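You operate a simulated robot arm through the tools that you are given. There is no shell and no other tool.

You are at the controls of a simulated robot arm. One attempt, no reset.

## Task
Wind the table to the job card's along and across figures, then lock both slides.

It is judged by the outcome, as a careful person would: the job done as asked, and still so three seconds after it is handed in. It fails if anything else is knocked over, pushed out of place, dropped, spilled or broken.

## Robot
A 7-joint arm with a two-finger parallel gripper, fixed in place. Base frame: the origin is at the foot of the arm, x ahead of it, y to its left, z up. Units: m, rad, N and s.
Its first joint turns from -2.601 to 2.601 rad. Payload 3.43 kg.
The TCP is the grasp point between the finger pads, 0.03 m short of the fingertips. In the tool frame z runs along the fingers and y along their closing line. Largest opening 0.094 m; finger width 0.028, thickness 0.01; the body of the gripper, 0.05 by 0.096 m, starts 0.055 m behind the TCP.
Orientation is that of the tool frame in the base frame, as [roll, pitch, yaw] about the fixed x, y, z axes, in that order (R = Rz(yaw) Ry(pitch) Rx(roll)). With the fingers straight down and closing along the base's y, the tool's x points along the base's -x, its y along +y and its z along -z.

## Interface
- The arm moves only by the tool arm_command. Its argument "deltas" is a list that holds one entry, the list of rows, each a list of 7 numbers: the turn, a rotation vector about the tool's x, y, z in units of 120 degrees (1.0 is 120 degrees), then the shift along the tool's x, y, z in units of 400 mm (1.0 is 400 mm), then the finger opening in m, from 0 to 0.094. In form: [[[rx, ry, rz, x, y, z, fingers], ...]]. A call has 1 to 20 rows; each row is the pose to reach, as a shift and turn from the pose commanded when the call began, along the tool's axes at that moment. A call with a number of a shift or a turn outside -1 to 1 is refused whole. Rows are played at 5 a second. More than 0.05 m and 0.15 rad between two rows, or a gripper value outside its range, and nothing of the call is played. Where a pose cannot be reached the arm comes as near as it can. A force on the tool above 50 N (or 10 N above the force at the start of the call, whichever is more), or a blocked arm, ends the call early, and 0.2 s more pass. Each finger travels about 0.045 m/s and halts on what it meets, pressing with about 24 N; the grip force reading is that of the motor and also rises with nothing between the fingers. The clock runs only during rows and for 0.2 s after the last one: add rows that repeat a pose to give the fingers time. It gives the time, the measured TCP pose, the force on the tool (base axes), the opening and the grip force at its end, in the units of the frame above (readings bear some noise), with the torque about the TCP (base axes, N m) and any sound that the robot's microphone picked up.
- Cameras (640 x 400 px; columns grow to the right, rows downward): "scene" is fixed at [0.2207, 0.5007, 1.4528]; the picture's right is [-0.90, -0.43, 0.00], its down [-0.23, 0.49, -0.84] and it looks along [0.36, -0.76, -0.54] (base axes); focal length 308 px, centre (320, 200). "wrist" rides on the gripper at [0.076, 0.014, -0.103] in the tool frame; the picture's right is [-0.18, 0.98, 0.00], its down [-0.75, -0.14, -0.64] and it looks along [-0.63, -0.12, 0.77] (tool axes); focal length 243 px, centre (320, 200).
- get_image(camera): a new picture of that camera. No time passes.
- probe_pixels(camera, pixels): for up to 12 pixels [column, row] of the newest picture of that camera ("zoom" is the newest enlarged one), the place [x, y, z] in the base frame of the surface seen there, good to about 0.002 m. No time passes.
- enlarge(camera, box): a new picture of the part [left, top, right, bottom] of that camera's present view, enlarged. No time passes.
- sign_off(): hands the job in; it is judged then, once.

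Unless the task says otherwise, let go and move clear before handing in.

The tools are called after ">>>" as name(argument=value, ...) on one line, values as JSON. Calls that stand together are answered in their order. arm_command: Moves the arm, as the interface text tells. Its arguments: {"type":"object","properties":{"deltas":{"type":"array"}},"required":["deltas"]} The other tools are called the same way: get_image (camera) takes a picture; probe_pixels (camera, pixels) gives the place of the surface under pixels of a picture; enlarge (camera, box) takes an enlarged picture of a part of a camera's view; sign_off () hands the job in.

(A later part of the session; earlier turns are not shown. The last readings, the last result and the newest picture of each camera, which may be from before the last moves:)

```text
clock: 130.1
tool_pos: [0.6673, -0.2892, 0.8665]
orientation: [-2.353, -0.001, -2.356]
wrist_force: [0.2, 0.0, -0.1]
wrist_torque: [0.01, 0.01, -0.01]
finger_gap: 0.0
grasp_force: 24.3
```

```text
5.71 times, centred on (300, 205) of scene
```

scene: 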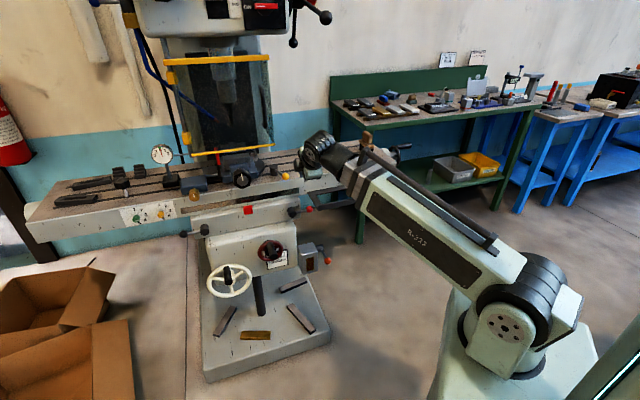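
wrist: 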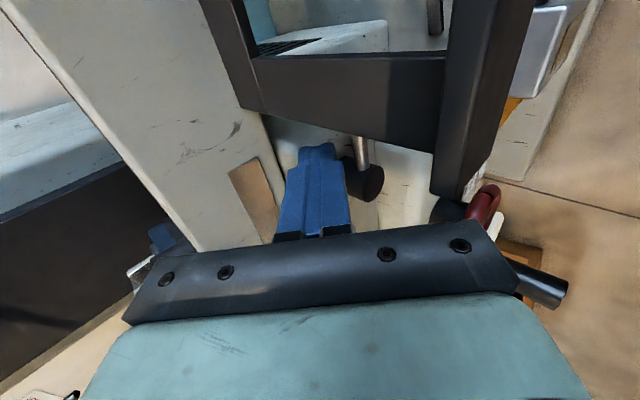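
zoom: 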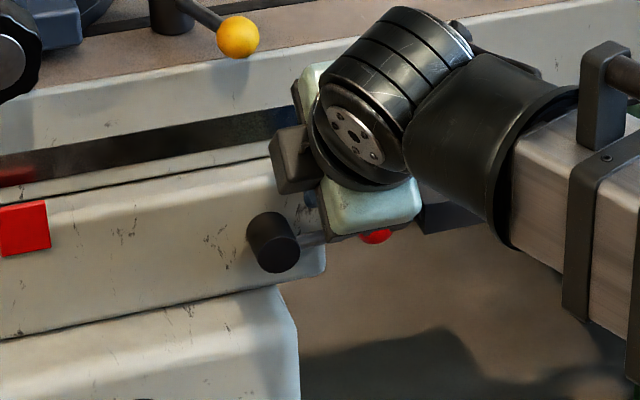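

A box-like part of the gripper appears on the +u side at zoom [290,160]; I'll probe it and the lever to be sure about clearances.

>>> probe_pixels(camera="zoom", pixels=[[290, 160], [275, 170], [305, 190], [350, 210], [400, 200], [272, 245], [310, 238], [375, 236], [335, 235], [330, 70], [238, 38], [315, 200]])

>>> enlarge(camera="wrist", box=[250, 100, 420, 240])

```text
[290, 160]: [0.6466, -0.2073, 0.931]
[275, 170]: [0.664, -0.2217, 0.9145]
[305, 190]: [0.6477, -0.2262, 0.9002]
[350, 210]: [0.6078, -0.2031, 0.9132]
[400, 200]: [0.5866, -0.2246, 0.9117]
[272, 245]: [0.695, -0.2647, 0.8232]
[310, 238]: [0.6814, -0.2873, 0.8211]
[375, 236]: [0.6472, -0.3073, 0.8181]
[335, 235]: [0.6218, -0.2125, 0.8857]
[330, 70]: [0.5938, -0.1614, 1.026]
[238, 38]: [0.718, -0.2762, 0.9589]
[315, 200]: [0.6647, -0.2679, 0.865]
```

```text
2.86 times, centred on (335, 170) of wrist
```

zoom: 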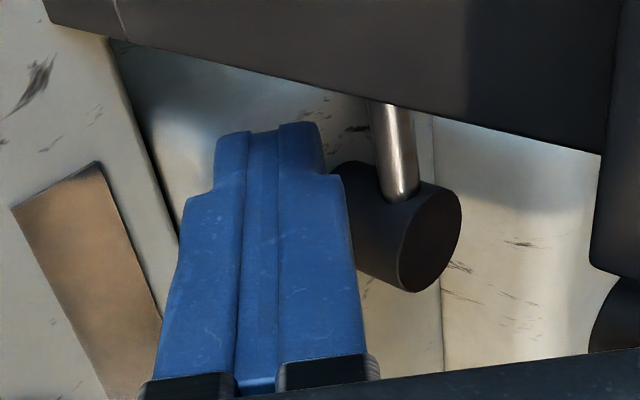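

Clearances are fine. I'll press straight down in small steps onto the red lever's rod and watch the force.

>>> arm_command(deltas=[[[0, 0, 0, 0, 0.0128, 0.0128, 0.0], [0, 0, 0, 0, 0.0256, 0.0256, 0.0], [0, 0, 0, 0, 0.0291, 0.0291, 0.0], [0, 0, 0, 0, 0.0327, 0.0327, 0.0]]])

>>> enlarge(camera="scene", box=[260, 170, 340, 240])

```text
clock: 131.1
tool_pos: [0.6654, -0.2892, 0.8477]
orientation: [-2.352, 0.001, -2.356]
wrist_force: [-1.0, -1.1, 0.5]
wrist_torque: [-0.04, 0.02, -0.01]
finger_gap: 0.0001
grasp_force: 24.4
```

```text
5.71 times, centred on (300, 205) of scene
```

zoom: 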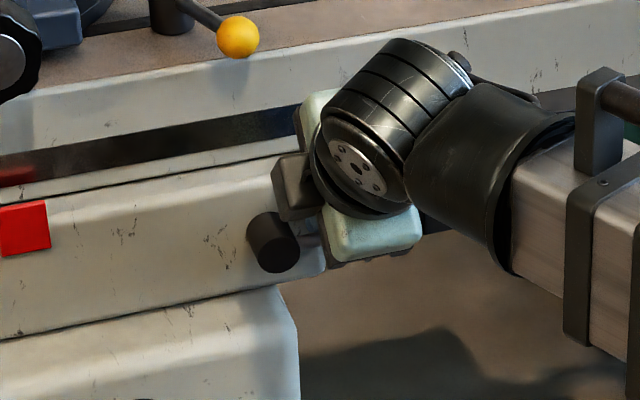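

No contact yet. Continuing down in small steps.

>>> arm_command(deltas=[[[0, 0, 0, 0, 0.0053, 0.0053, 0.0], [0, 0, 0, 0, 0.0106, 0.0106, 0.0], [0, 0, 0, 0, 0.0159, 0.0159, 0.0], [0, 0, 0, 0, 0.0212, 0.0212, 0.0]]])

>>> get_image(camera="wrist")

>>> enlarge(camera="wrist", box=[250, 80, 420, 240])

```text
clock: 132.1
tool_pos: [0.6666, -0.2902, 0.8354]
orientation: [-2.354, 0.001, -2.356]
wrist_force: [2.4, 0.0, 3.5]
wrist_torque: [0.01, -0.08, 0.0]
finger_gap: 0.0001
grasp_force: 23.6
```

```text
taken
```

wrist: 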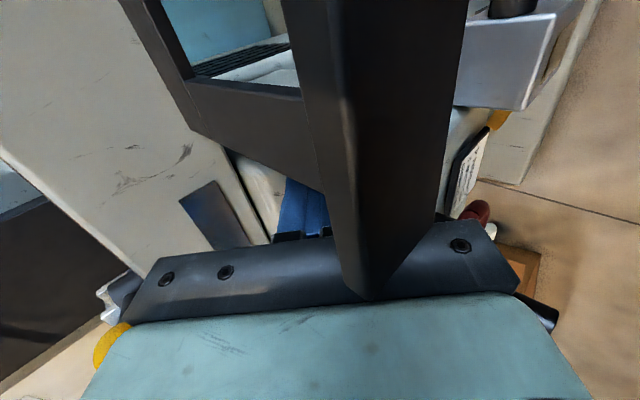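

```text
2.50 times, centred on (335, 160) of wrist
```

zoom: 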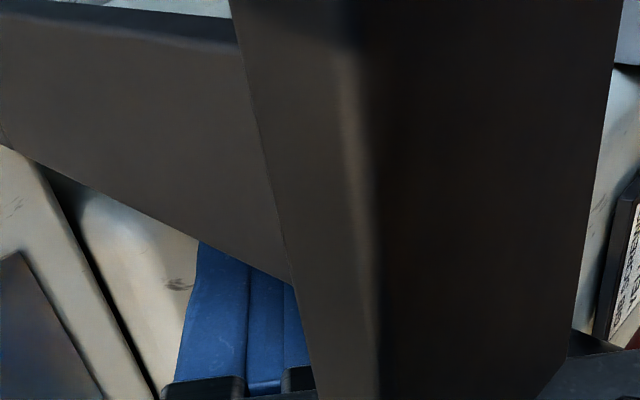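

The wrist camera is now very close to the tray frame, so I shouldn't go lower in this posture. Let me see whether the lever has moved.

>>> get_image(camera="scene")

>>> enlarge(camera="scene", box=[270, 185, 330, 240])

```text
taken
```

scene: 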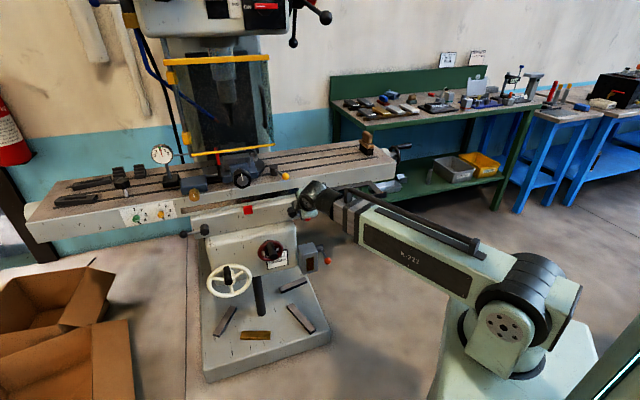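

```text
7.27 times, centred on (300, 212) of scene
```

zoom: 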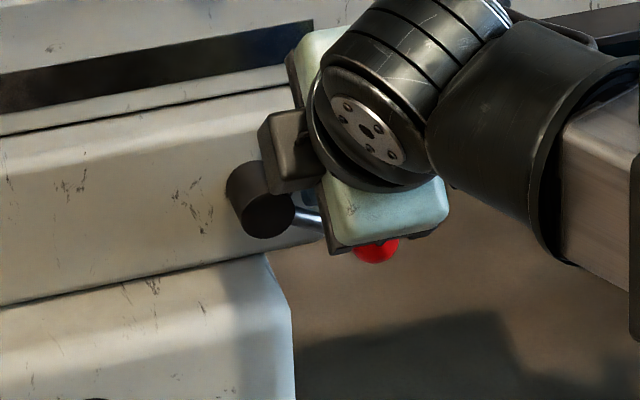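

The red lever is swinging down easily (ball now at zoom [378,250], ~3.5 N). To avoid the tray frame I'll lift off, roll the tool back so the camera faces outward, and continue from a spot nearer the hub.

>>> arm_command(deltas=[[[0, 0, 0, 0, -0.024, -0.059, 0.0], [0, 0, 0, 0, -0.047, -0.118, 0.0], [0, 0, 0, -0.02, -0.071, -0.177, 0.0], [0, 0, 0.068, -0.04, -0.071, -0.177, 0.0], [0, 0, 0.136, -0.04, -0.071, -0.177, 0.0], [0, 0, 0.2045, -0.04, -0.071, -0.177, 0.0], [0, 0, 0.2727, -0.04, -0.071, -0.177, 0.0], [0, 0, 0.341, -0.04, -0.071, -0.177, 0.0], [0, 0, 0.409, -0.04, -0.071, -0.177, 0.0], [0, 0, 0.477, -0.04, -0.071, -0.177, 0.0], [0, 0, 0.5455, -0.04, -0.071, -0.177, 0.0], [0, 0, 0.6136, -0.04, -0.071, -0.177, 0.0], [0, 0, 0.682, -0.04, -0.071, -0.177, 0.0], [0, 0, 0.75, -0.04, -0.071, -0.177, 0.0]]])

>>> get_image(camera="wrist")

>>> enlarge(camera="scene", box=[270, 185, 330, 240])

```text
clock: 135.1
tool_pos: [0.6561, -0.2568, 0.9061]
orientation: [3.138, 0.787, 2.351]
wrist_force: [-0.2, 0.4, 0.4]
wrist_torque: [0.0, -0.01, 0.02]
finger_gap: 0.0001
grasp_force: 23.8
```

```text
taken
```

wrist: 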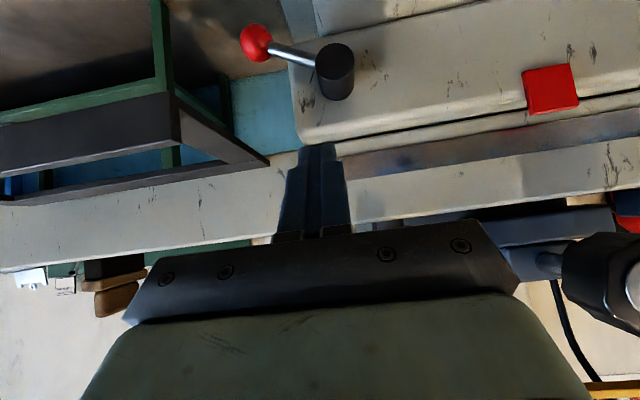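

```text
7.27 times, centred on (300, 212) of scene
```

zoom: 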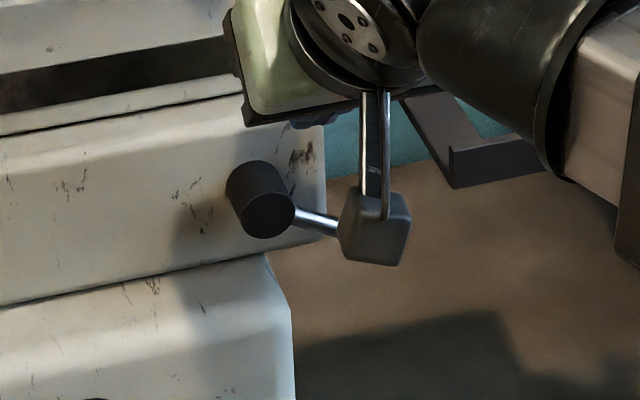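

The red lever stays where I pushed it. I'll probe its current angle.

>>> probe_pixels(camera="wrist", pixels=[[256, 42], [248, 42], [264, 45], [280, 52], [300, 58], [335, 65], [322, 55], [350, 70], [335, 48], [333, 85]])

>>> enlarge(camera="wrist", box=[220, 0, 400, 130])

```text
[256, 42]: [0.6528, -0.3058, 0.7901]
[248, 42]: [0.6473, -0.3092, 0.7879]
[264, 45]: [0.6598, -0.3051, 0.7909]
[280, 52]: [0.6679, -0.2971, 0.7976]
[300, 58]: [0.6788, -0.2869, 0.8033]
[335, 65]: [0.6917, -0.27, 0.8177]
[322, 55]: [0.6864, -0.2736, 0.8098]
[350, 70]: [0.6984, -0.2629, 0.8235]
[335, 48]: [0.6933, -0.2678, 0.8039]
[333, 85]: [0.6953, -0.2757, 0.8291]
```

```text
3.08 times, centred on (310, 65) of wrist
```

zoom: 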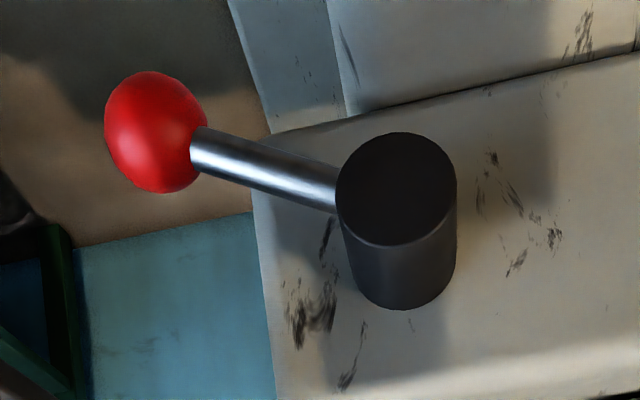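

The red lever is now about 25° below horizontal. I'll come back down at U≈0.278 (clear of the frame, hub and knee) and keep pressing in small steps.

>>> arm_command(deltas=[[[0, 0, 0, 0.013, -0.0055, 0.049, 0.0], [0, 0, 0, 0.0265, -0.011, 0.0985, 0.0], [0, 0, 0, 0.0398, -0.011, 0.1476, 0.0], [0, 0, 0, 0.0469, -0.011, 0.1547, 0.0], [0, 0, 0, 0.054, -0.011, 0.1618, 0.0], [0, 0, 0, 0.0575, -0.011, 0.1653, 0.0]]])

>>> get_image(camera="wrist")

>>> enlarge(camera="scene", box=[270, 185, 330, 240])

```text
clock: 136.5
tool_pos: [0.6754, -0.2813, 0.8448]
orientation: [-3.14, 0.791, 2.36]
wrist_force: [4.0, 1.0, 44.3]
wrist_torque: [-1.57, 3.98, -3.4]
finger_gap: 0.0
grasp_force: 24.0
```

```text
taken
```

wrist: 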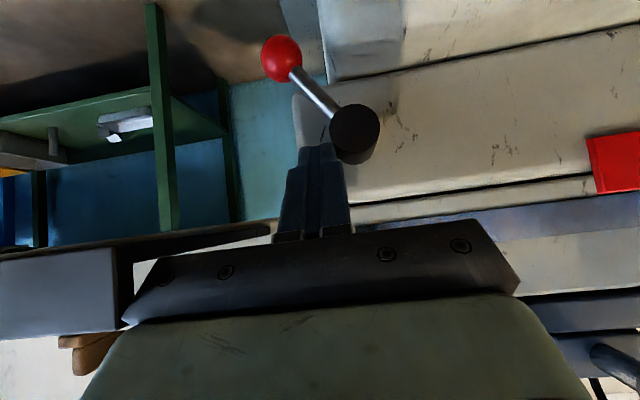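

```text
7.27 times, centred on (300, 212) of scene
```

zoom: 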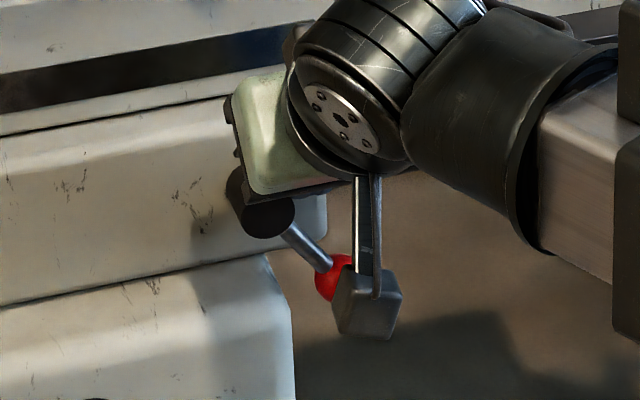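

The force jumped to 44 N with a large torque, meaning part of the gripper is bearing on the tray frame. I'm backing straight up immediately.

>>> arm_command(deltas=[[[0, 0, 0, -0.0177, 0, -0.0177, 0.0], [0, 0, 0, -0.0354, 0, -0.0354, 0.0], [0, 0, 0, -0.0707, 0, -0.0707, 0.0]]])

>>> get_image(camera="wrist")

>>> get_image(camera="scene")

>>> enlarge(camera="scene", box=[260, 150, 400, 240])

```text
clock: 137.3
tool_pos: [0.6738, -0.2815, 0.8834]
orientation: [3.14, 0.787, 2.356]
wrist_force: [-0.1, -0.6, -0.7]
wrist_torque: [0.01, -0.03, -0.02]
finger_gap: 0.0001
grasp_force: 23.6
```

```text
taken
```

wrist: 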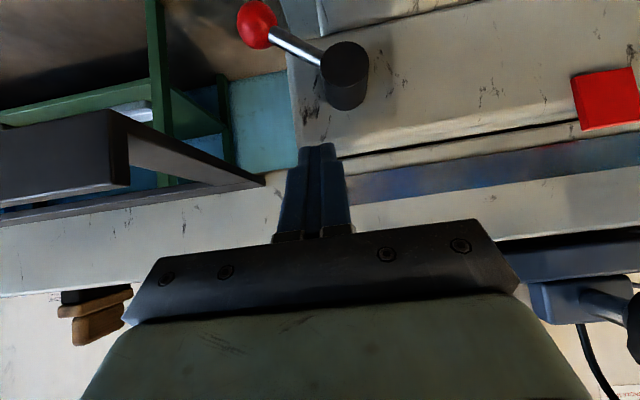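

```text
taken
```

scene: 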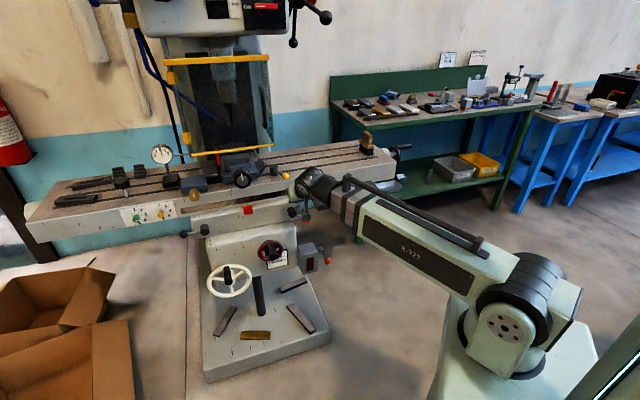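

```text
4.44 times, centred on (330, 195) of scene
```

zoom: 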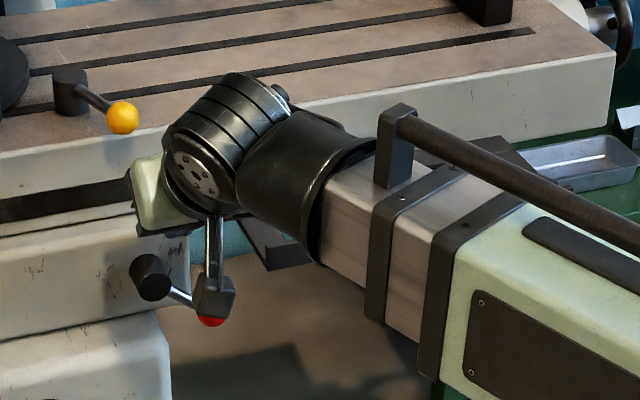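

Force is back to zero, and the frame looks unmoved. I'll probe the lever, frame and table again to see what changed.

>>> probe_pixels(camera="wrist", pixels=[[257, 25], [248, 25], [265, 28], [290, 42], [310, 52], [345, 62], [332, 55], [355, 70], [120, 150], [260, 180], [180, 150], [70, 185]])

>>> enlarge(camera="wrist", box=[220, 0, 400, 130])

```text
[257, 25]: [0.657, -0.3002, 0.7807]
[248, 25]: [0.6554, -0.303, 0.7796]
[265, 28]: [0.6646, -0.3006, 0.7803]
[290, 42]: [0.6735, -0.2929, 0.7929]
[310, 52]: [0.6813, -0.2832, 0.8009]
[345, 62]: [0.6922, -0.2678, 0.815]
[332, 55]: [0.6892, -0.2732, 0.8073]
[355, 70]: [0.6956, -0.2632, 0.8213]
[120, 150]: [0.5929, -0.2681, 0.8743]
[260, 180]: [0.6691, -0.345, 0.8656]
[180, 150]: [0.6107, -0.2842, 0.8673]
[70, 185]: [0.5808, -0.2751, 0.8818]
```

```text
3.08 times, centred on (310, 65) of wrist
```

zoom: 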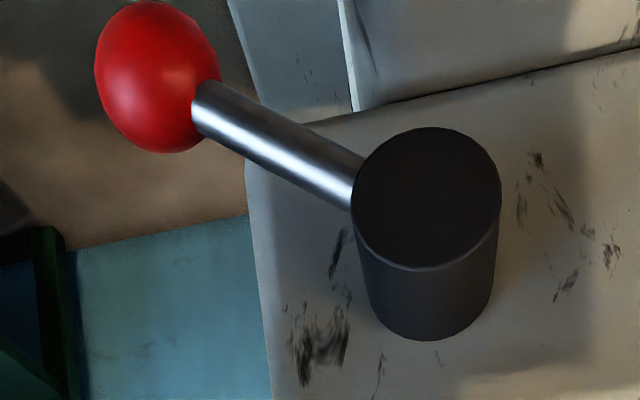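

The lever is at about 37° below horizontal and the frame is where it was. A safer way: shift left to U≈0.314, open the fingers wide, and use only the right-hand finger to push the rod, keeping the gripper body away from the frame.

>>> arm_command(deltas=[[[0, 0, 0, 0.0133, 0.0458, -0.0133, 0.0], [0, 0, 0, 0.0265, 0.0915, -0.0265, 0.0], [0, 0, 0, 0.0265, 0.0915, -0.0265, 0.04], [0, 0, 0, 0.0265, 0.0915, -0.0265, 0.094], [0, 0, 0, 0.0265, 0.0915, -0.0265, 0.094], [0, 0, 0, 0.0265, 0.0915, -0.0265, 0.094], [0, 0, 0, 0.0265, 0.0915, -0.0265, 0.094], [0, 0, 0, 0.0265, 0.0915, -0.0265, 0.094]]])

>>> get_image(camera="wrist")

>>> enlarge(camera="scene", box=[250, 160, 330, 240])

```text
clock: 139.1
tool_pos: [0.6904, -0.2453, 0.8836]
orientation: [3.141, 0.786, 2.356]
wrist_force: [0.1, -0.9, -0.1]
wrist_torque: [-0.01, 0.03, 0.0]
finger_gap: 0.0939
grasp_force: 0.3
```

```text
taken
```

wrist: 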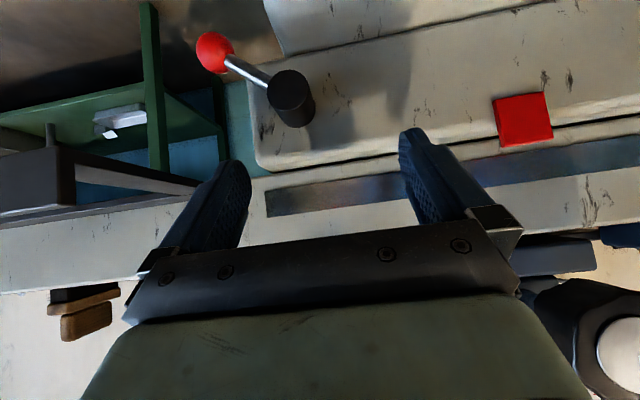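

```text
5.00 times, centred on (290, 200) of scene
```

zoom: 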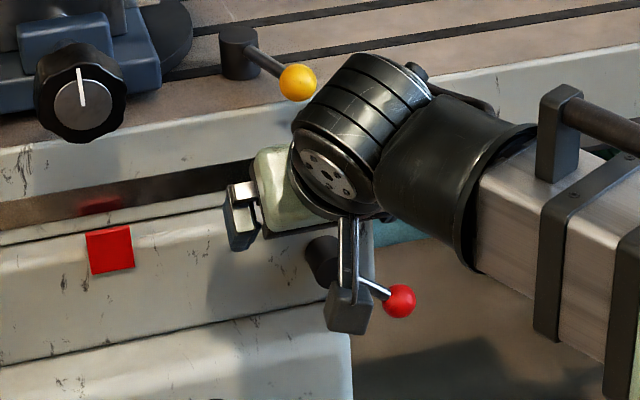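

The right finger is now the only part near the lever. I'll lower it until just above the rod.

>>> arm_command(deltas=[[[0, 0, 0, 0.03, -0.003, 0.0558, 0.094], [0, 0, 0, 0.0603, -0.003, 0.1115, 0.094], [0, 0, 0, 0.0603, -0.003, 0.1115, 0.094]]])

>>> get_image(camera="wrist")

>>> enlarge(camera="wrist", box=[160, 20, 360, 240])

```text
clock: 139.9
tool_pos: [0.698, -0.256, 0.8344]
orientation: [-3.14, 0.788, 2.357]
wrist_force: [-0.6, -1.1, 0.1]
wrist_torque: [-0.01, 0.03, -0.01]
finger_gap: 0.094
grasp_force: 0.1
```

```text
taken
```

wrist: 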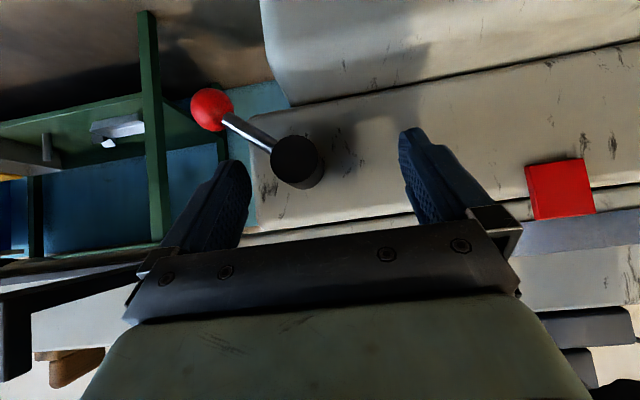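

```text
1.82 times, centred on (260, 130) of wrist
```

zoom: 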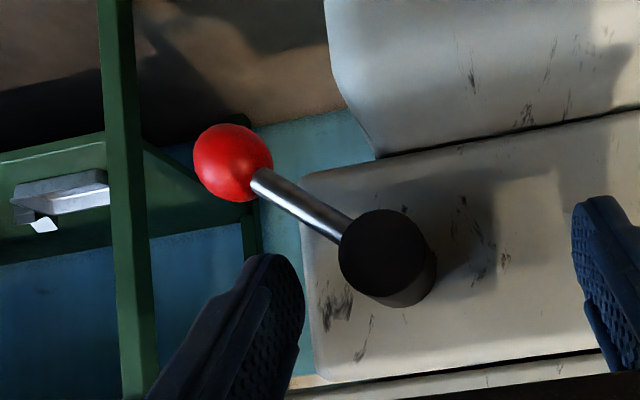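

The finger is right above the rod. I'll follow the lever's arc down in small steps and check the force.

>>> arm_command(deltas=[[[0, 0, 0, 0.0147, 0.0005, 0.0147, 0.094], [0, 0, 0, 0.019, 0.0045, 0.019, 0.094], [0, 0, 0, 0.0233, 0.0085, 0.0233, 0.094]]])

>>> get_image(camera="wrist")

>>> enlarge(camera="wrist", box=[160, 20, 360, 240])

```text
clock: 140.7
tool_pos: [0.7022, -0.2528, 0.8224]
orientation: [3.141, 0.789, 2.354]
wrist_force: [-1.2, -0.1, 0.7]
wrist_torque: [-0.06, 0.07, -0.06]
finger_gap: 0.094
grasp_force: 0.0
```

```text
taken
```

wrist: 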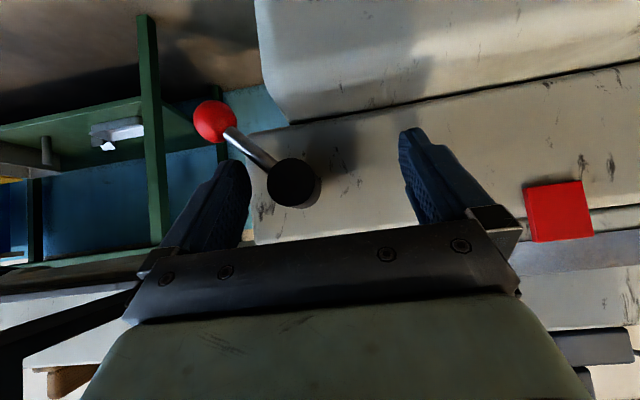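

```text
1.82 times, centred on (260, 130) of wrist
```

zoom: 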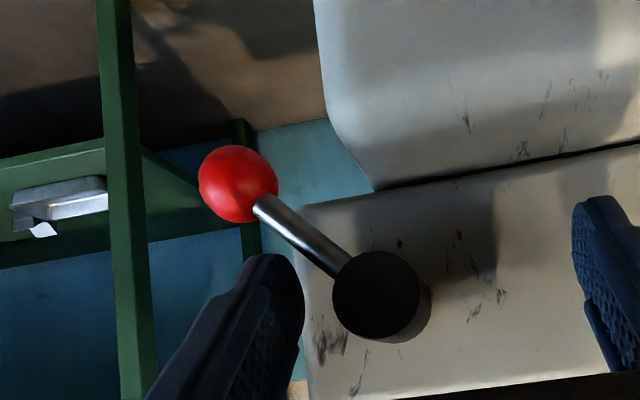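

>>> arm_command(deltas=[[[0, 0, 0, 0.006, 0.004, 0.006, 0.094], [0, 0, 0, 0.0104, 0.0085, 0.0104, 0.094], [0, 0, 0, 0.014, 0.014, 0.014, 0.094], [0, 0, 0, 0.0173, 0.0195, 0.0173, 0.094]]])

>>> get_image(camera="wrist")

>>> enlarge(camera="wrist", box=[160, 20, 360, 240])

```text
clock: 141.7
tool_pos: [0.7052, -0.2501, 0.8136]
orientation: [-3.13, 0.796, 2.365]
wrist_force: [-20.6, -21.7, 33.8]
wrist_torque: [-1.75, 1.68, -0.57]
finger_gap: 0.0942
grasp_force: 0.1
```

```text
taken
```

wrist: 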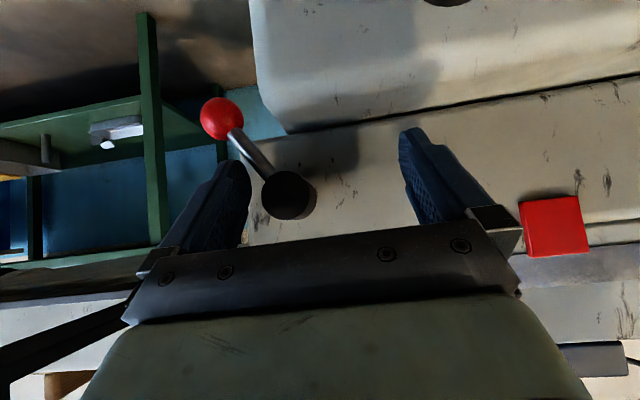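

```text
1.82 times, centred on (260, 130) of wrist
```

zoom: 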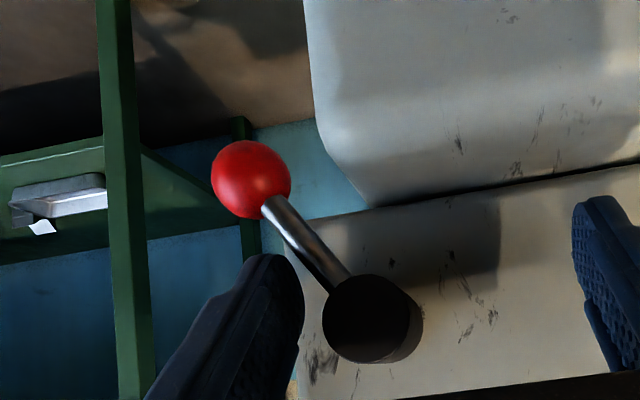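

The finger meets firm resistance (≈45 N normal to the rod), suggesting the lever is at its stop about 45° down. I'll back off and measure its angle.

>>> arm_command(deltas=[[[0, 0, 0, -0.02, -0.005, -0.02, 0.094], [0, 0, 0, -0.06, -0.01, -0.06, 0.094], [0, 0, 0, -0.1, -0.01, -0.11, 0.094]]])

>>> get_image(camera="wrist")

>>> enlarge(camera="wrist", box=[180, 0, 360, 140])

>>> enlarge(camera="scene", box=[260, 170, 340, 240])

```text
clock: 142.5
tool_pos: [0.7021, -0.2481, 0.8706]
orientation: [3.138, 0.787, 2.354]
wrist_force: [0.0, 0.4, 0.2]
wrist_torque: [-0.05, 0.0, -0.01]
finger_gap: 0.094
grasp_force: 0.1
```

```text
taken
```

wrist: 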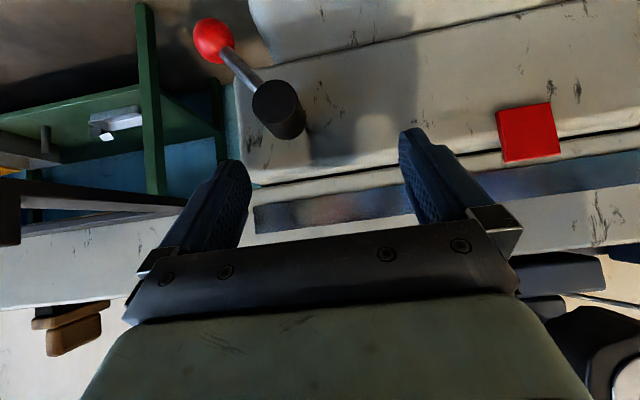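

```text
2.86 times, centred on (270, 70) of wrist
```

zoom: 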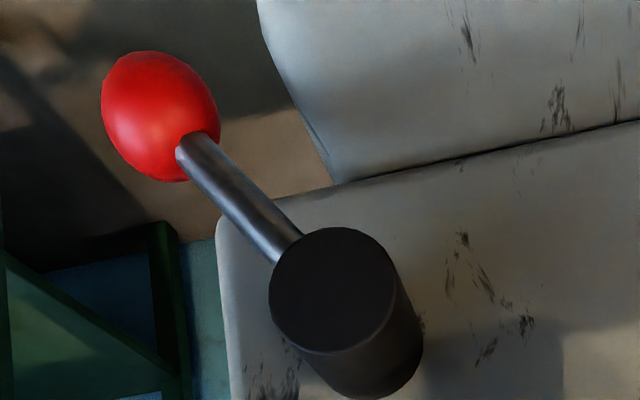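

```text
5.71 times, centred on (300, 205) of scene
```

zoom: 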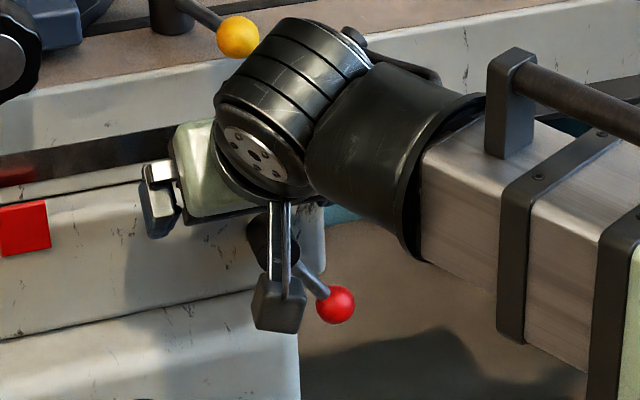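

>>> probe_pixels(camera="wrist", pixels=[[213, 41], [204, 41], [222, 41], [213, 30], [213, 55], [235, 65], [250, 82], [275, 98], [262, 92], [285, 105], [275, 83], [272, 112]])

```text
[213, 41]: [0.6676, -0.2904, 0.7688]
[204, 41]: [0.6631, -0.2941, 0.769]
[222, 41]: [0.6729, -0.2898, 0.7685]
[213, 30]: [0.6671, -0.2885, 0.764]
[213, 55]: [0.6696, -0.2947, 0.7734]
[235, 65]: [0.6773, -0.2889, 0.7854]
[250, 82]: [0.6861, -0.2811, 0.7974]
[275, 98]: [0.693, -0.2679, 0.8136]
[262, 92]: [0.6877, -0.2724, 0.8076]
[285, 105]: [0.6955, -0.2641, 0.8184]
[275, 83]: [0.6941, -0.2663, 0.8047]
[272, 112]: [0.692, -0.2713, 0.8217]
```

The lever is now ~50° down, so that push moved it further. I'll press once more, nearer its ball, to see whether it is really against a stop.

>>> arm_command(deltas=[[[0, 0, 0, 0.043, -0.0195, 0.036, 0.094], [0, 0, 0, 0.0859, -0.0195, 0.0718, 0.094], [0, 0, 0, 0.0965, -0.0195, 0.0824, 0.094], [0, 0, 0, 0.1018, -0.0154, 0.0877, 0.094]]])

>>> get_image(camera="wrist")

>>> enlarge(camera="wrist", box=[160, 20, 360, 240])

```text
clock: 143.5
tool_pos: [0.695, -0.2497, 0.8179]
orientation: [3.139, 0.789, 2.354]
wrist_force: [0.2, -0.2, 0.0]
wrist_torque: [0.03, 0.03, 0.0]
finger_gap: 0.0938
grasp_force: 0.1
```

```text
taken
```

wrist: 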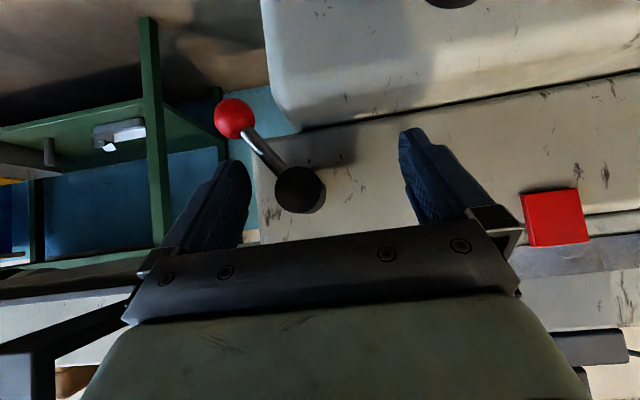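

```text
1.82 times, centred on (260, 130) of wrist
```

zoom: 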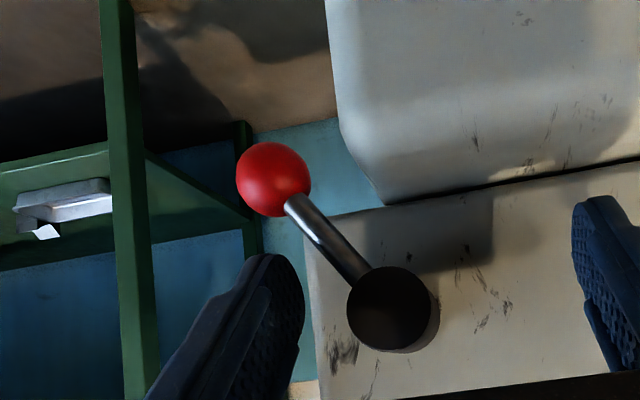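

>>> arm_command(deltas=[[[0, 0, 0, 0.0053, 0.006, 0.0053, 0.094], [0, 0, 0, 0.0106, 0.012, 0.0106, 0.094], [0, 0, 0, 0.0141, 0.018, 0.0141, 0.094]]])

>>> get_image(camera="wrist")

>>> enlarge(camera="wrist", box=[160, 20, 360, 240])

```text
clock: 144.3
tool_pos: [0.6999, -0.2459, 0.8107]
orientation: [-3.139, 0.79, 2.358]
wrist_force: [-4.8, -3.3, 4.0]
wrist_torque: [-0.26, 0.2, -0.13]
finger_gap: 0.0942
grasp_force: 0.1
```

```text
taken
```

wrist: 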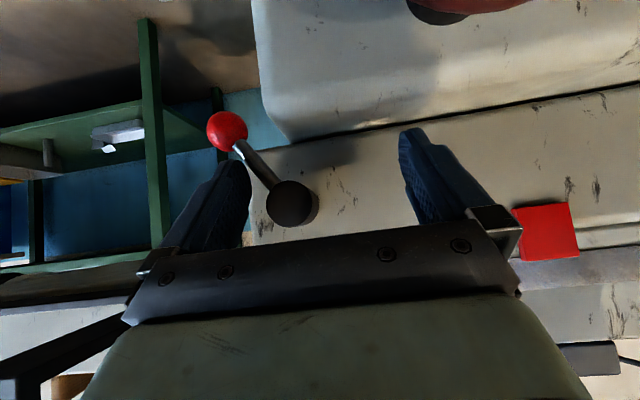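

```text
1.82 times, centred on (260, 130) of wrist
```

zoom: 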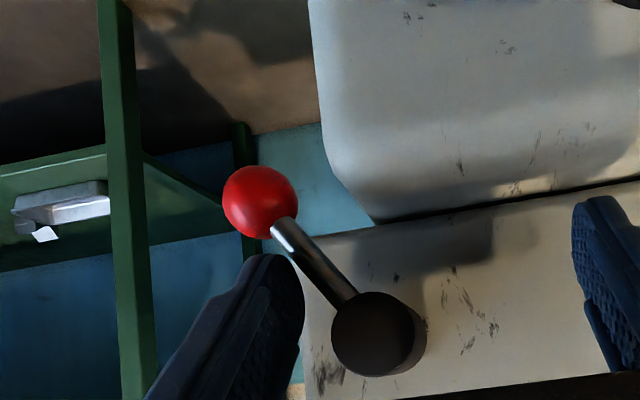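

Light contact (≈7 N). I'll push a few millimetres more and see whether it yields or stiffens.

>>> arm_command(deltas=[[[0, 0, 0, 0.0025, 0.005, 0.0025, 0.094], [0, 0, 0, 0.005, 0.01, 0.005, 0.094]]])

>>> get_image(camera="wrist")

>>> enlarge(camera="wrist", box=[160, 20, 360, 240])

```text
clock: 144.9
tool_pos: [0.6992, -0.2431, 0.8088]
orientation: [-3.133, 0.793, 2.36]
wrist_force: [-27.7, -18.9, 27.9]
wrist_torque: [-1.59, 1.25, -0.97]
finger_gap: 0.0941
grasp_force: 0.1
```

```text
taken
```

wrist: 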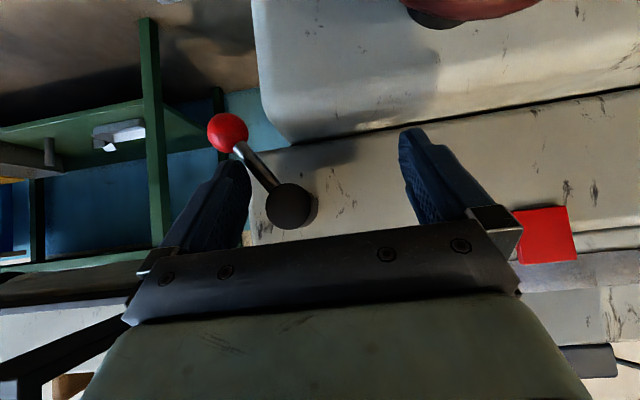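

```text
1.82 times, centred on (260, 130) of wrist
```

zoom: 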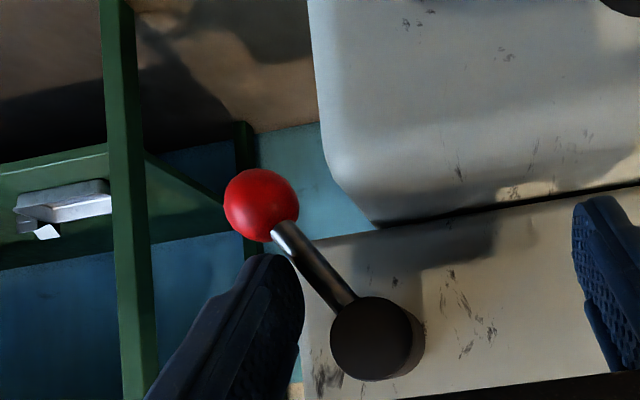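

It stiffens at once (43 N for 4 mm, no visible motion): the red lever is at its end stop, ~52° down. I'll back off and go to the black lever, closing the fingers on the way.

>>> arm_command(deltas=[[[0, 0, 0, -0.01, -0.01, -0.04, 0.094], [0, 0, 0, -0.025, -0.01, -0.12, 0.094], [0, 0, 0, -0.035, 0, -0.212, 0.094], [0, 0, 0, -0.035, 0.0915, -0.212, 0.06], [0, 0, 0, -0.035, 0.183, -0.212, 0.03], [0, 0, 0, -0.035, 0.2745, -0.212, 0.0], [0, 0, 0, -0.035, 0.366, -0.212, 0.0], [0, 0, 0, -0.035, 0.4575, -0.212, 0.0], [0, 0, 0, -0.035, 0.549, -0.212, 0.0], [0, 0, 0, -0.035, 0.6405, -0.212, 0.0], [0, 0, 0, -0.035, 0.732, -0.212, 0.0], [0, 0, 0, -0.035, 0.8235, -0.212, 0.0]]])

>>> get_image(camera="wrist")

>>> get_image(camera="scene")

>>> enlarge(camera="scene", box=[260, 170, 340, 240])

```text
clock: 147.5
tool_pos: [0.8998, 0.0261, 0.8756]
orientation: [3.14, 0.786, 2.356]
wrist_force: [-0.2, -0.3, -1.0]
wrist_torque: [-0.02, -0.02, -0.03]
finger_gap: 0.0
grasp_force: 24.3
```

```text
taken
```

wrist: 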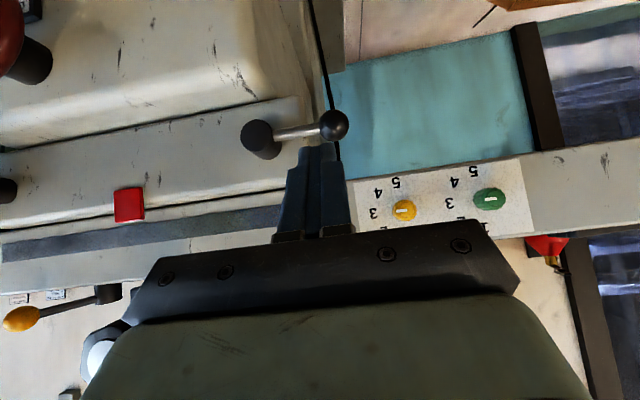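

```text
taken
```

scene: 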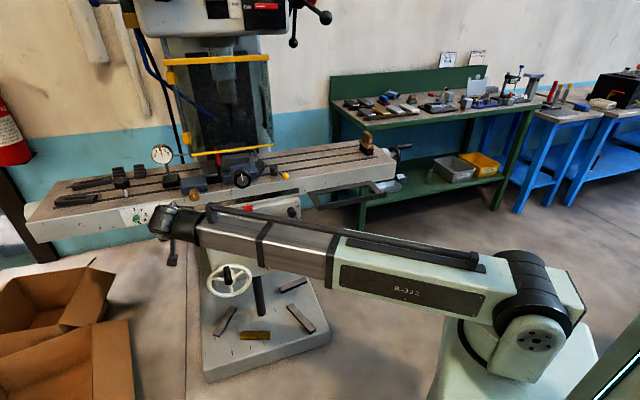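

```text
5.71 times, centred on (300, 205) of scene
```

zoom: 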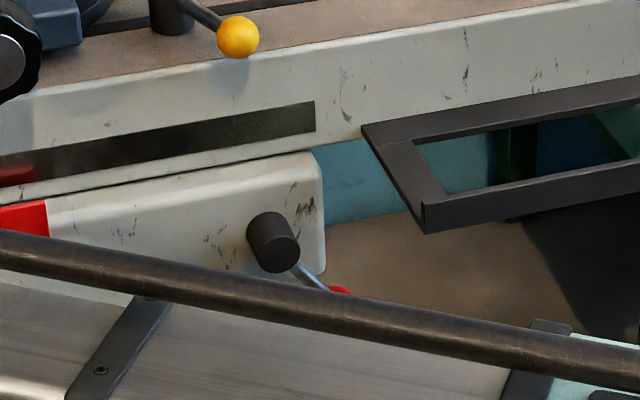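

The frame is undisturbed and the red lever stays down. Now the black lever (hub at [258,137], ball [333,126] in the wrist view): I'll probe it.

>>> probe_pixels(camera="wrist", pixels=[[333, 126], [322, 126], [344, 126], [333, 115], [333, 138], [295, 132], [280, 134], [257, 133], [245, 133], [268, 136], [405, 208], [487, 198]])

>>> enlarge(camera="wrist", box=[220, 80, 380, 240])

```text
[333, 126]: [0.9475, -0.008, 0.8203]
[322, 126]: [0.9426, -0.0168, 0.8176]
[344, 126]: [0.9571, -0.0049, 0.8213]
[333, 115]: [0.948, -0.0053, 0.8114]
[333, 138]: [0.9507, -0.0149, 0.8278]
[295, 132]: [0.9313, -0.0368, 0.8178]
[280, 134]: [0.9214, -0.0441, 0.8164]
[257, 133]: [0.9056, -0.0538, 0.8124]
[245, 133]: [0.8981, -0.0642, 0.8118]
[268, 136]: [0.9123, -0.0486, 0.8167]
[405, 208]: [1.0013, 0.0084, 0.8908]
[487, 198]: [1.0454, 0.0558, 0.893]
```

```text
2.50 times, centred on (300, 160) of wrist
```

zoom: 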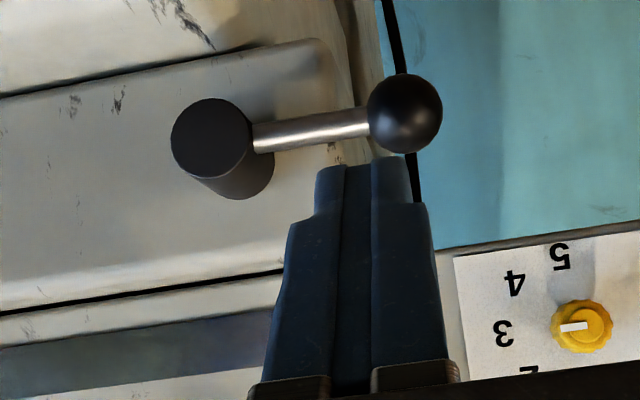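

The fingertips line up with the rod near its ball. I'll advance over it and press down gently in small steps to find which way it turns.

>>> arm_command(deltas=[[[0, 0, 0, -0.04, 0.004, 0.064, 0.0], [0, 0, 0, -0.0788, 0.008, 0.127, 0.0], [0, 0, 0, -0.062, 0.008, 0.1438, 0.0], [0, 0, 0, -0.055, 0.008, 0.1508, 0.0], [0, 0, 0, -0.048, 0.0075, 0.1578, 0.0]]])

>>> get_image(camera="wrist")

>>> enlarge(camera="wrist", box=[220, 80, 420, 250])

```text
clock: 148.7
tool_pos: [0.9423, -0.0141, 0.8448]
orientation: [3.14, 0.788, 2.354]
wrist_force: [0.2, -0.7, -0.1]
wrist_torque: [0.03, 0.0, 0.01]
finger_gap: 0.0
grasp_force: 24.1
```

```text
taken
```

wrist: 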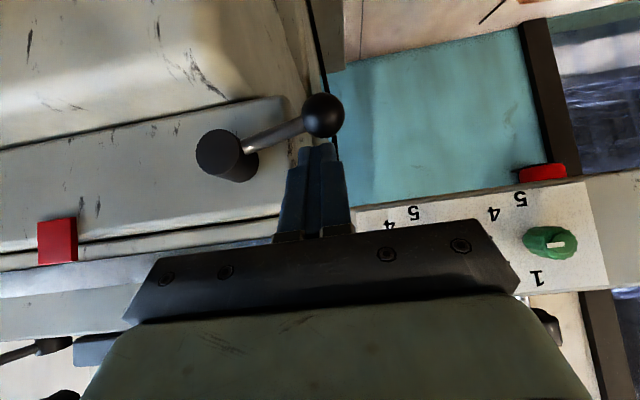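

```text
2.35 times, centred on (320, 165) of wrist
```

zoom: 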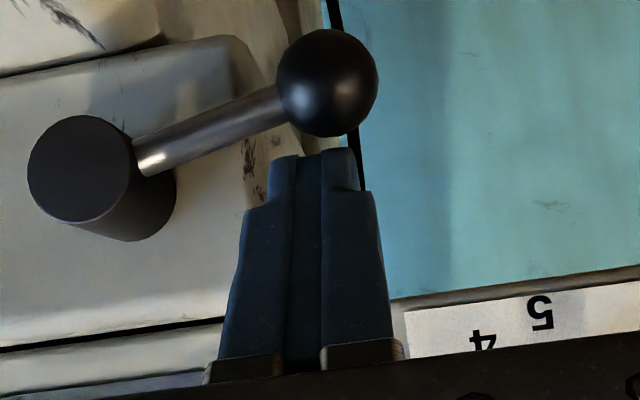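

>>> arm_command(deltas=[[[0, 0, 0, 0.0053, 0, 0.0053, 0.0], [0, 0, 0, 0.0106, 0, 0.0106, 0.0], [0, 0, 0, 0.0159, -0.001, 0.0159, 0.0], [0, 0, 0, 0.0212, -0.002, 0.0212, 0.0]]])

>>> get_image(camera="wrist")

>>> enlarge(camera="wrist", box=[180, 60, 420, 250])

```text
clock: 149.7
tool_pos: [0.9425, -0.014, 0.8335]
orientation: [3.139, 0.791, 2.356]
wrist_force: [-1.3, 0.2, 0.5]
wrist_torque: [0.01, -0.01, -0.01]
finger_gap: 0.0
grasp_force: 24.0
```

```text
taken
```

wrist: 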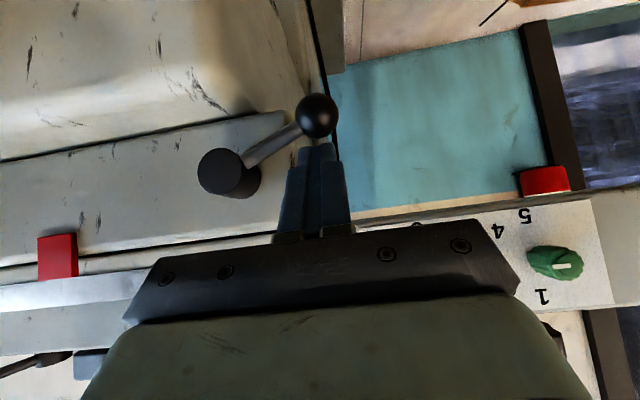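

```text
2.11 times, centred on (300, 155) of wrist
```

zoom: 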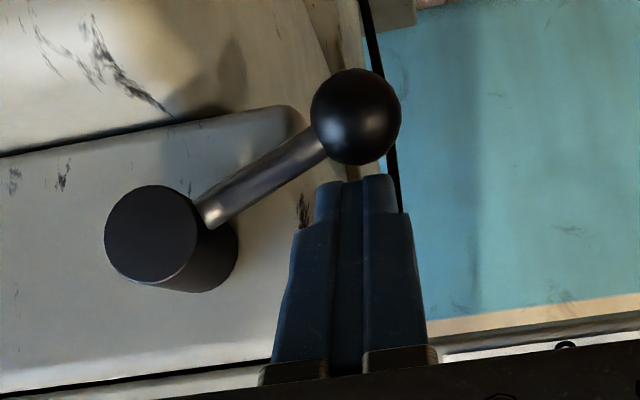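

>>> probe_pixels(camera="wrist", pixels=[[316, 112], [305, 112], [327, 112], [280, 138], [262, 150], [222, 168], [210, 168], [235, 172]])

```text
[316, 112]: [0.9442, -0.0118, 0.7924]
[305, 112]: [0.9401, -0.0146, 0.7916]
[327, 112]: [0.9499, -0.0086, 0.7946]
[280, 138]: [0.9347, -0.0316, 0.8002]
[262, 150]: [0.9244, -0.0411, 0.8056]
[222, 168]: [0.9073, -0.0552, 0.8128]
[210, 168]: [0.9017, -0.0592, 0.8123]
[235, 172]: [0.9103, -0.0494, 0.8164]
```

The black lever also swings down (now ~22°). I'll follow its arc further down.

>>> arm_command(deltas=[[[0, 0, 0, 0.0088, -0.005, 0.0088, 0.0], [0, 0, 0, 0.0177, -0.0103, 0.0177, 0.0], [0, 0, 0, 0.0239, -0.016, 0.0239, 0.0], [0, 0, 0, 0.03, -0.022, 0.03, 0.0]]])

>>> get_image(camera="wrist")

>>> probe_pixels(camera="wrist", pixels=[[310, 112], [300, 112], [320, 112], [310, 122], [285, 140], [265, 160], [230, 185], [240, 190]])

```text
clock: 150.7
tool_pos: [0.9374, -0.0191, 0.8175]
orientation: [3.14, 0.79, 2.357]
wrist_force: [0.7, 1.3, 0.3]
wrist_torque: [0.02, -0.03, 0.04]
finger_gap: 0.0
grasp_force: 23.9
```

```text
taken
```

wrist: 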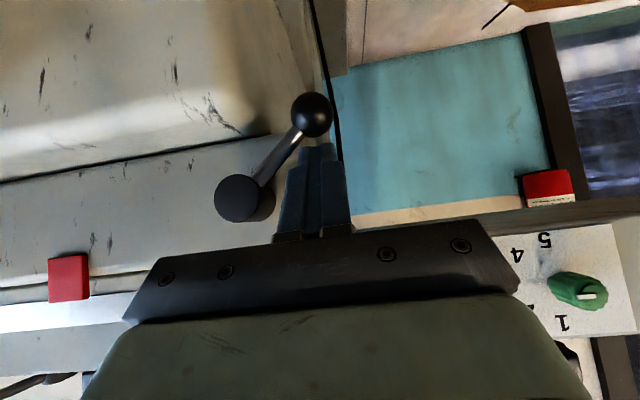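

```text
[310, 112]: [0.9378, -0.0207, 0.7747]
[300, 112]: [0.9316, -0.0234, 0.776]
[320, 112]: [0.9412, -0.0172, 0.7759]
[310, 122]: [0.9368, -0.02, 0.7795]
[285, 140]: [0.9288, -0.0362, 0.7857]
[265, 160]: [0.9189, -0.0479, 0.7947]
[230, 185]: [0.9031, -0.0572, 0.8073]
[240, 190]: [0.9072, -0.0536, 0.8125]
```

~40° now with negligible force. Continuing.

>>> arm_command(deltas=[[[0, 0, 0, 0.0039, -0.0049, 0.0039, 0.0], [0, 0, 0, 0.0078, -0.0098, 0.0078, 0.0], [0, 0, 0, 0.0108, -0.0145, 0.0108, 0.0], [0, 0, 0, 0.0138, -0.0193, 0.0138, 0.0]]])

>>> get_image(camera="wrist")

>>> probe_pixels(camera="wrist", pixels=[[310, 112], [300, 112], [320, 112], [310, 122], [285, 140], [265, 160], [240, 190], [250, 190]])

```text
clock: 151.7
tool_pos: [0.9311, -0.0261, 0.8082]
orientation: [-3.141, 0.788, 2.355]
wrist_force: [0.4, 2.3, -0.4]
wrist_torque: [0.01, -0.04, 0.01]
finger_gap: 0.0002
grasp_force: 24.2
```

```text
taken
```

wrist: 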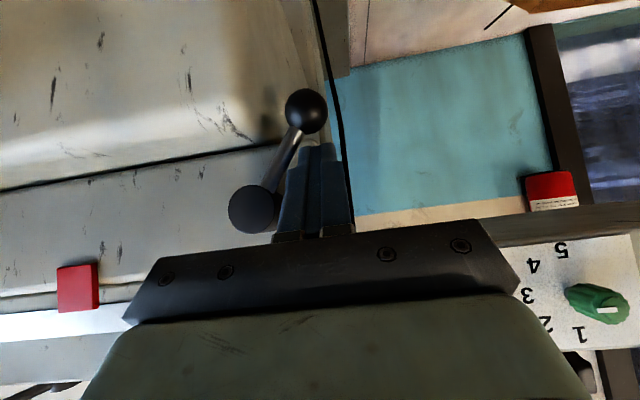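

```text
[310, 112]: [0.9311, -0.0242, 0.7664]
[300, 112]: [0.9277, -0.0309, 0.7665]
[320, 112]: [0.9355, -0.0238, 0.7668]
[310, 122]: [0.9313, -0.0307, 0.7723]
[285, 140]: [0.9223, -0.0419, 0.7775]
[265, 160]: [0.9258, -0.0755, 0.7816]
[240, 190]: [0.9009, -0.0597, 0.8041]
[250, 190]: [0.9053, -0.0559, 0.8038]
```

~52° and still only ~2 N. A bit further to find its stop.

>>> arm_command(deltas=[[[0, 0, 0, 0.003, -0.006, 0.003, 0.0], [0, 0, 0, 0.006, -0.012, 0.006, 0.0]]])

>>> get_image(camera="wrist")

>>> probe_pixels(camera="wrist", pixels=[[305, 108], [295, 108], [315, 108], [305, 120], [285, 140], [270, 165], [250, 200], [262, 205]])

```text
clock: 152.3
tool_pos: [0.9306, -0.0275, 0.8075]
orientation: [3.131, 0.795, 2.356]
wrist_force: [17.4, 19.0, 26.4]
wrist_torque: [0.15, -0.61, 0.31]
finger_gap: 0.0
grasp_force: 24.2
```

```text
taken
```

wrist: 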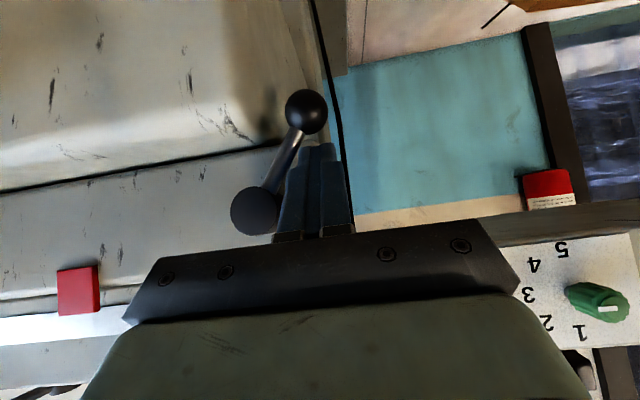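

```text
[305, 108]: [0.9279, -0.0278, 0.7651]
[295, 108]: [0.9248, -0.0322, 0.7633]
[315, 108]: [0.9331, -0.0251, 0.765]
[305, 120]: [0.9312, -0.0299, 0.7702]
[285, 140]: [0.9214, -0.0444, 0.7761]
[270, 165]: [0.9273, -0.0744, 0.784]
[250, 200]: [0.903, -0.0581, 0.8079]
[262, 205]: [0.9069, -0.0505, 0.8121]
```

The black lever is at its stop too (≈53° down, 36 N). I'll back off, and then verify the locking by gently testing whether the red wheel still turns.

>>> arm_command(deltas=[[[0, 0, 0, -0.008, 0.01, -0.03, 0.0], [0, 0, 0, -0.022, 0.01, -0.12, 0.0], [0, 0, 0, -0.035, 0.01, -0.212, 0.0]]])

>>> get_image(camera="wrist")

>>> enlarge(camera="wrist", box=[200, 60, 400, 240])

```text
clock: 153.1
tool_pos: [0.8963, 0.0093, 0.8751]
orientation: [3.14, 0.787, 2.353]
wrist_force: [0.2, 0.1, 0.1]
wrist_torque: [0.01, -0.02, -0.03]
finger_gap: 0.0
grasp_force: 24.3
```

```text
taken
```

wrist: 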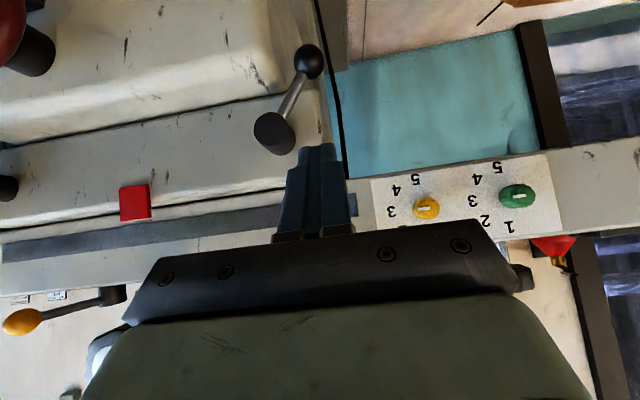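

```text
2.22 times, centred on (300, 150) of wrist
```

zoom: 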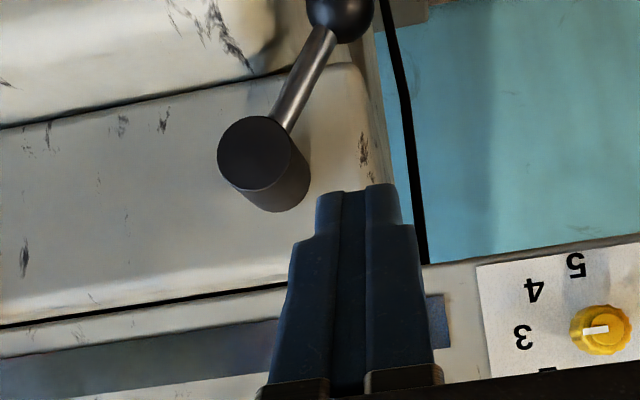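

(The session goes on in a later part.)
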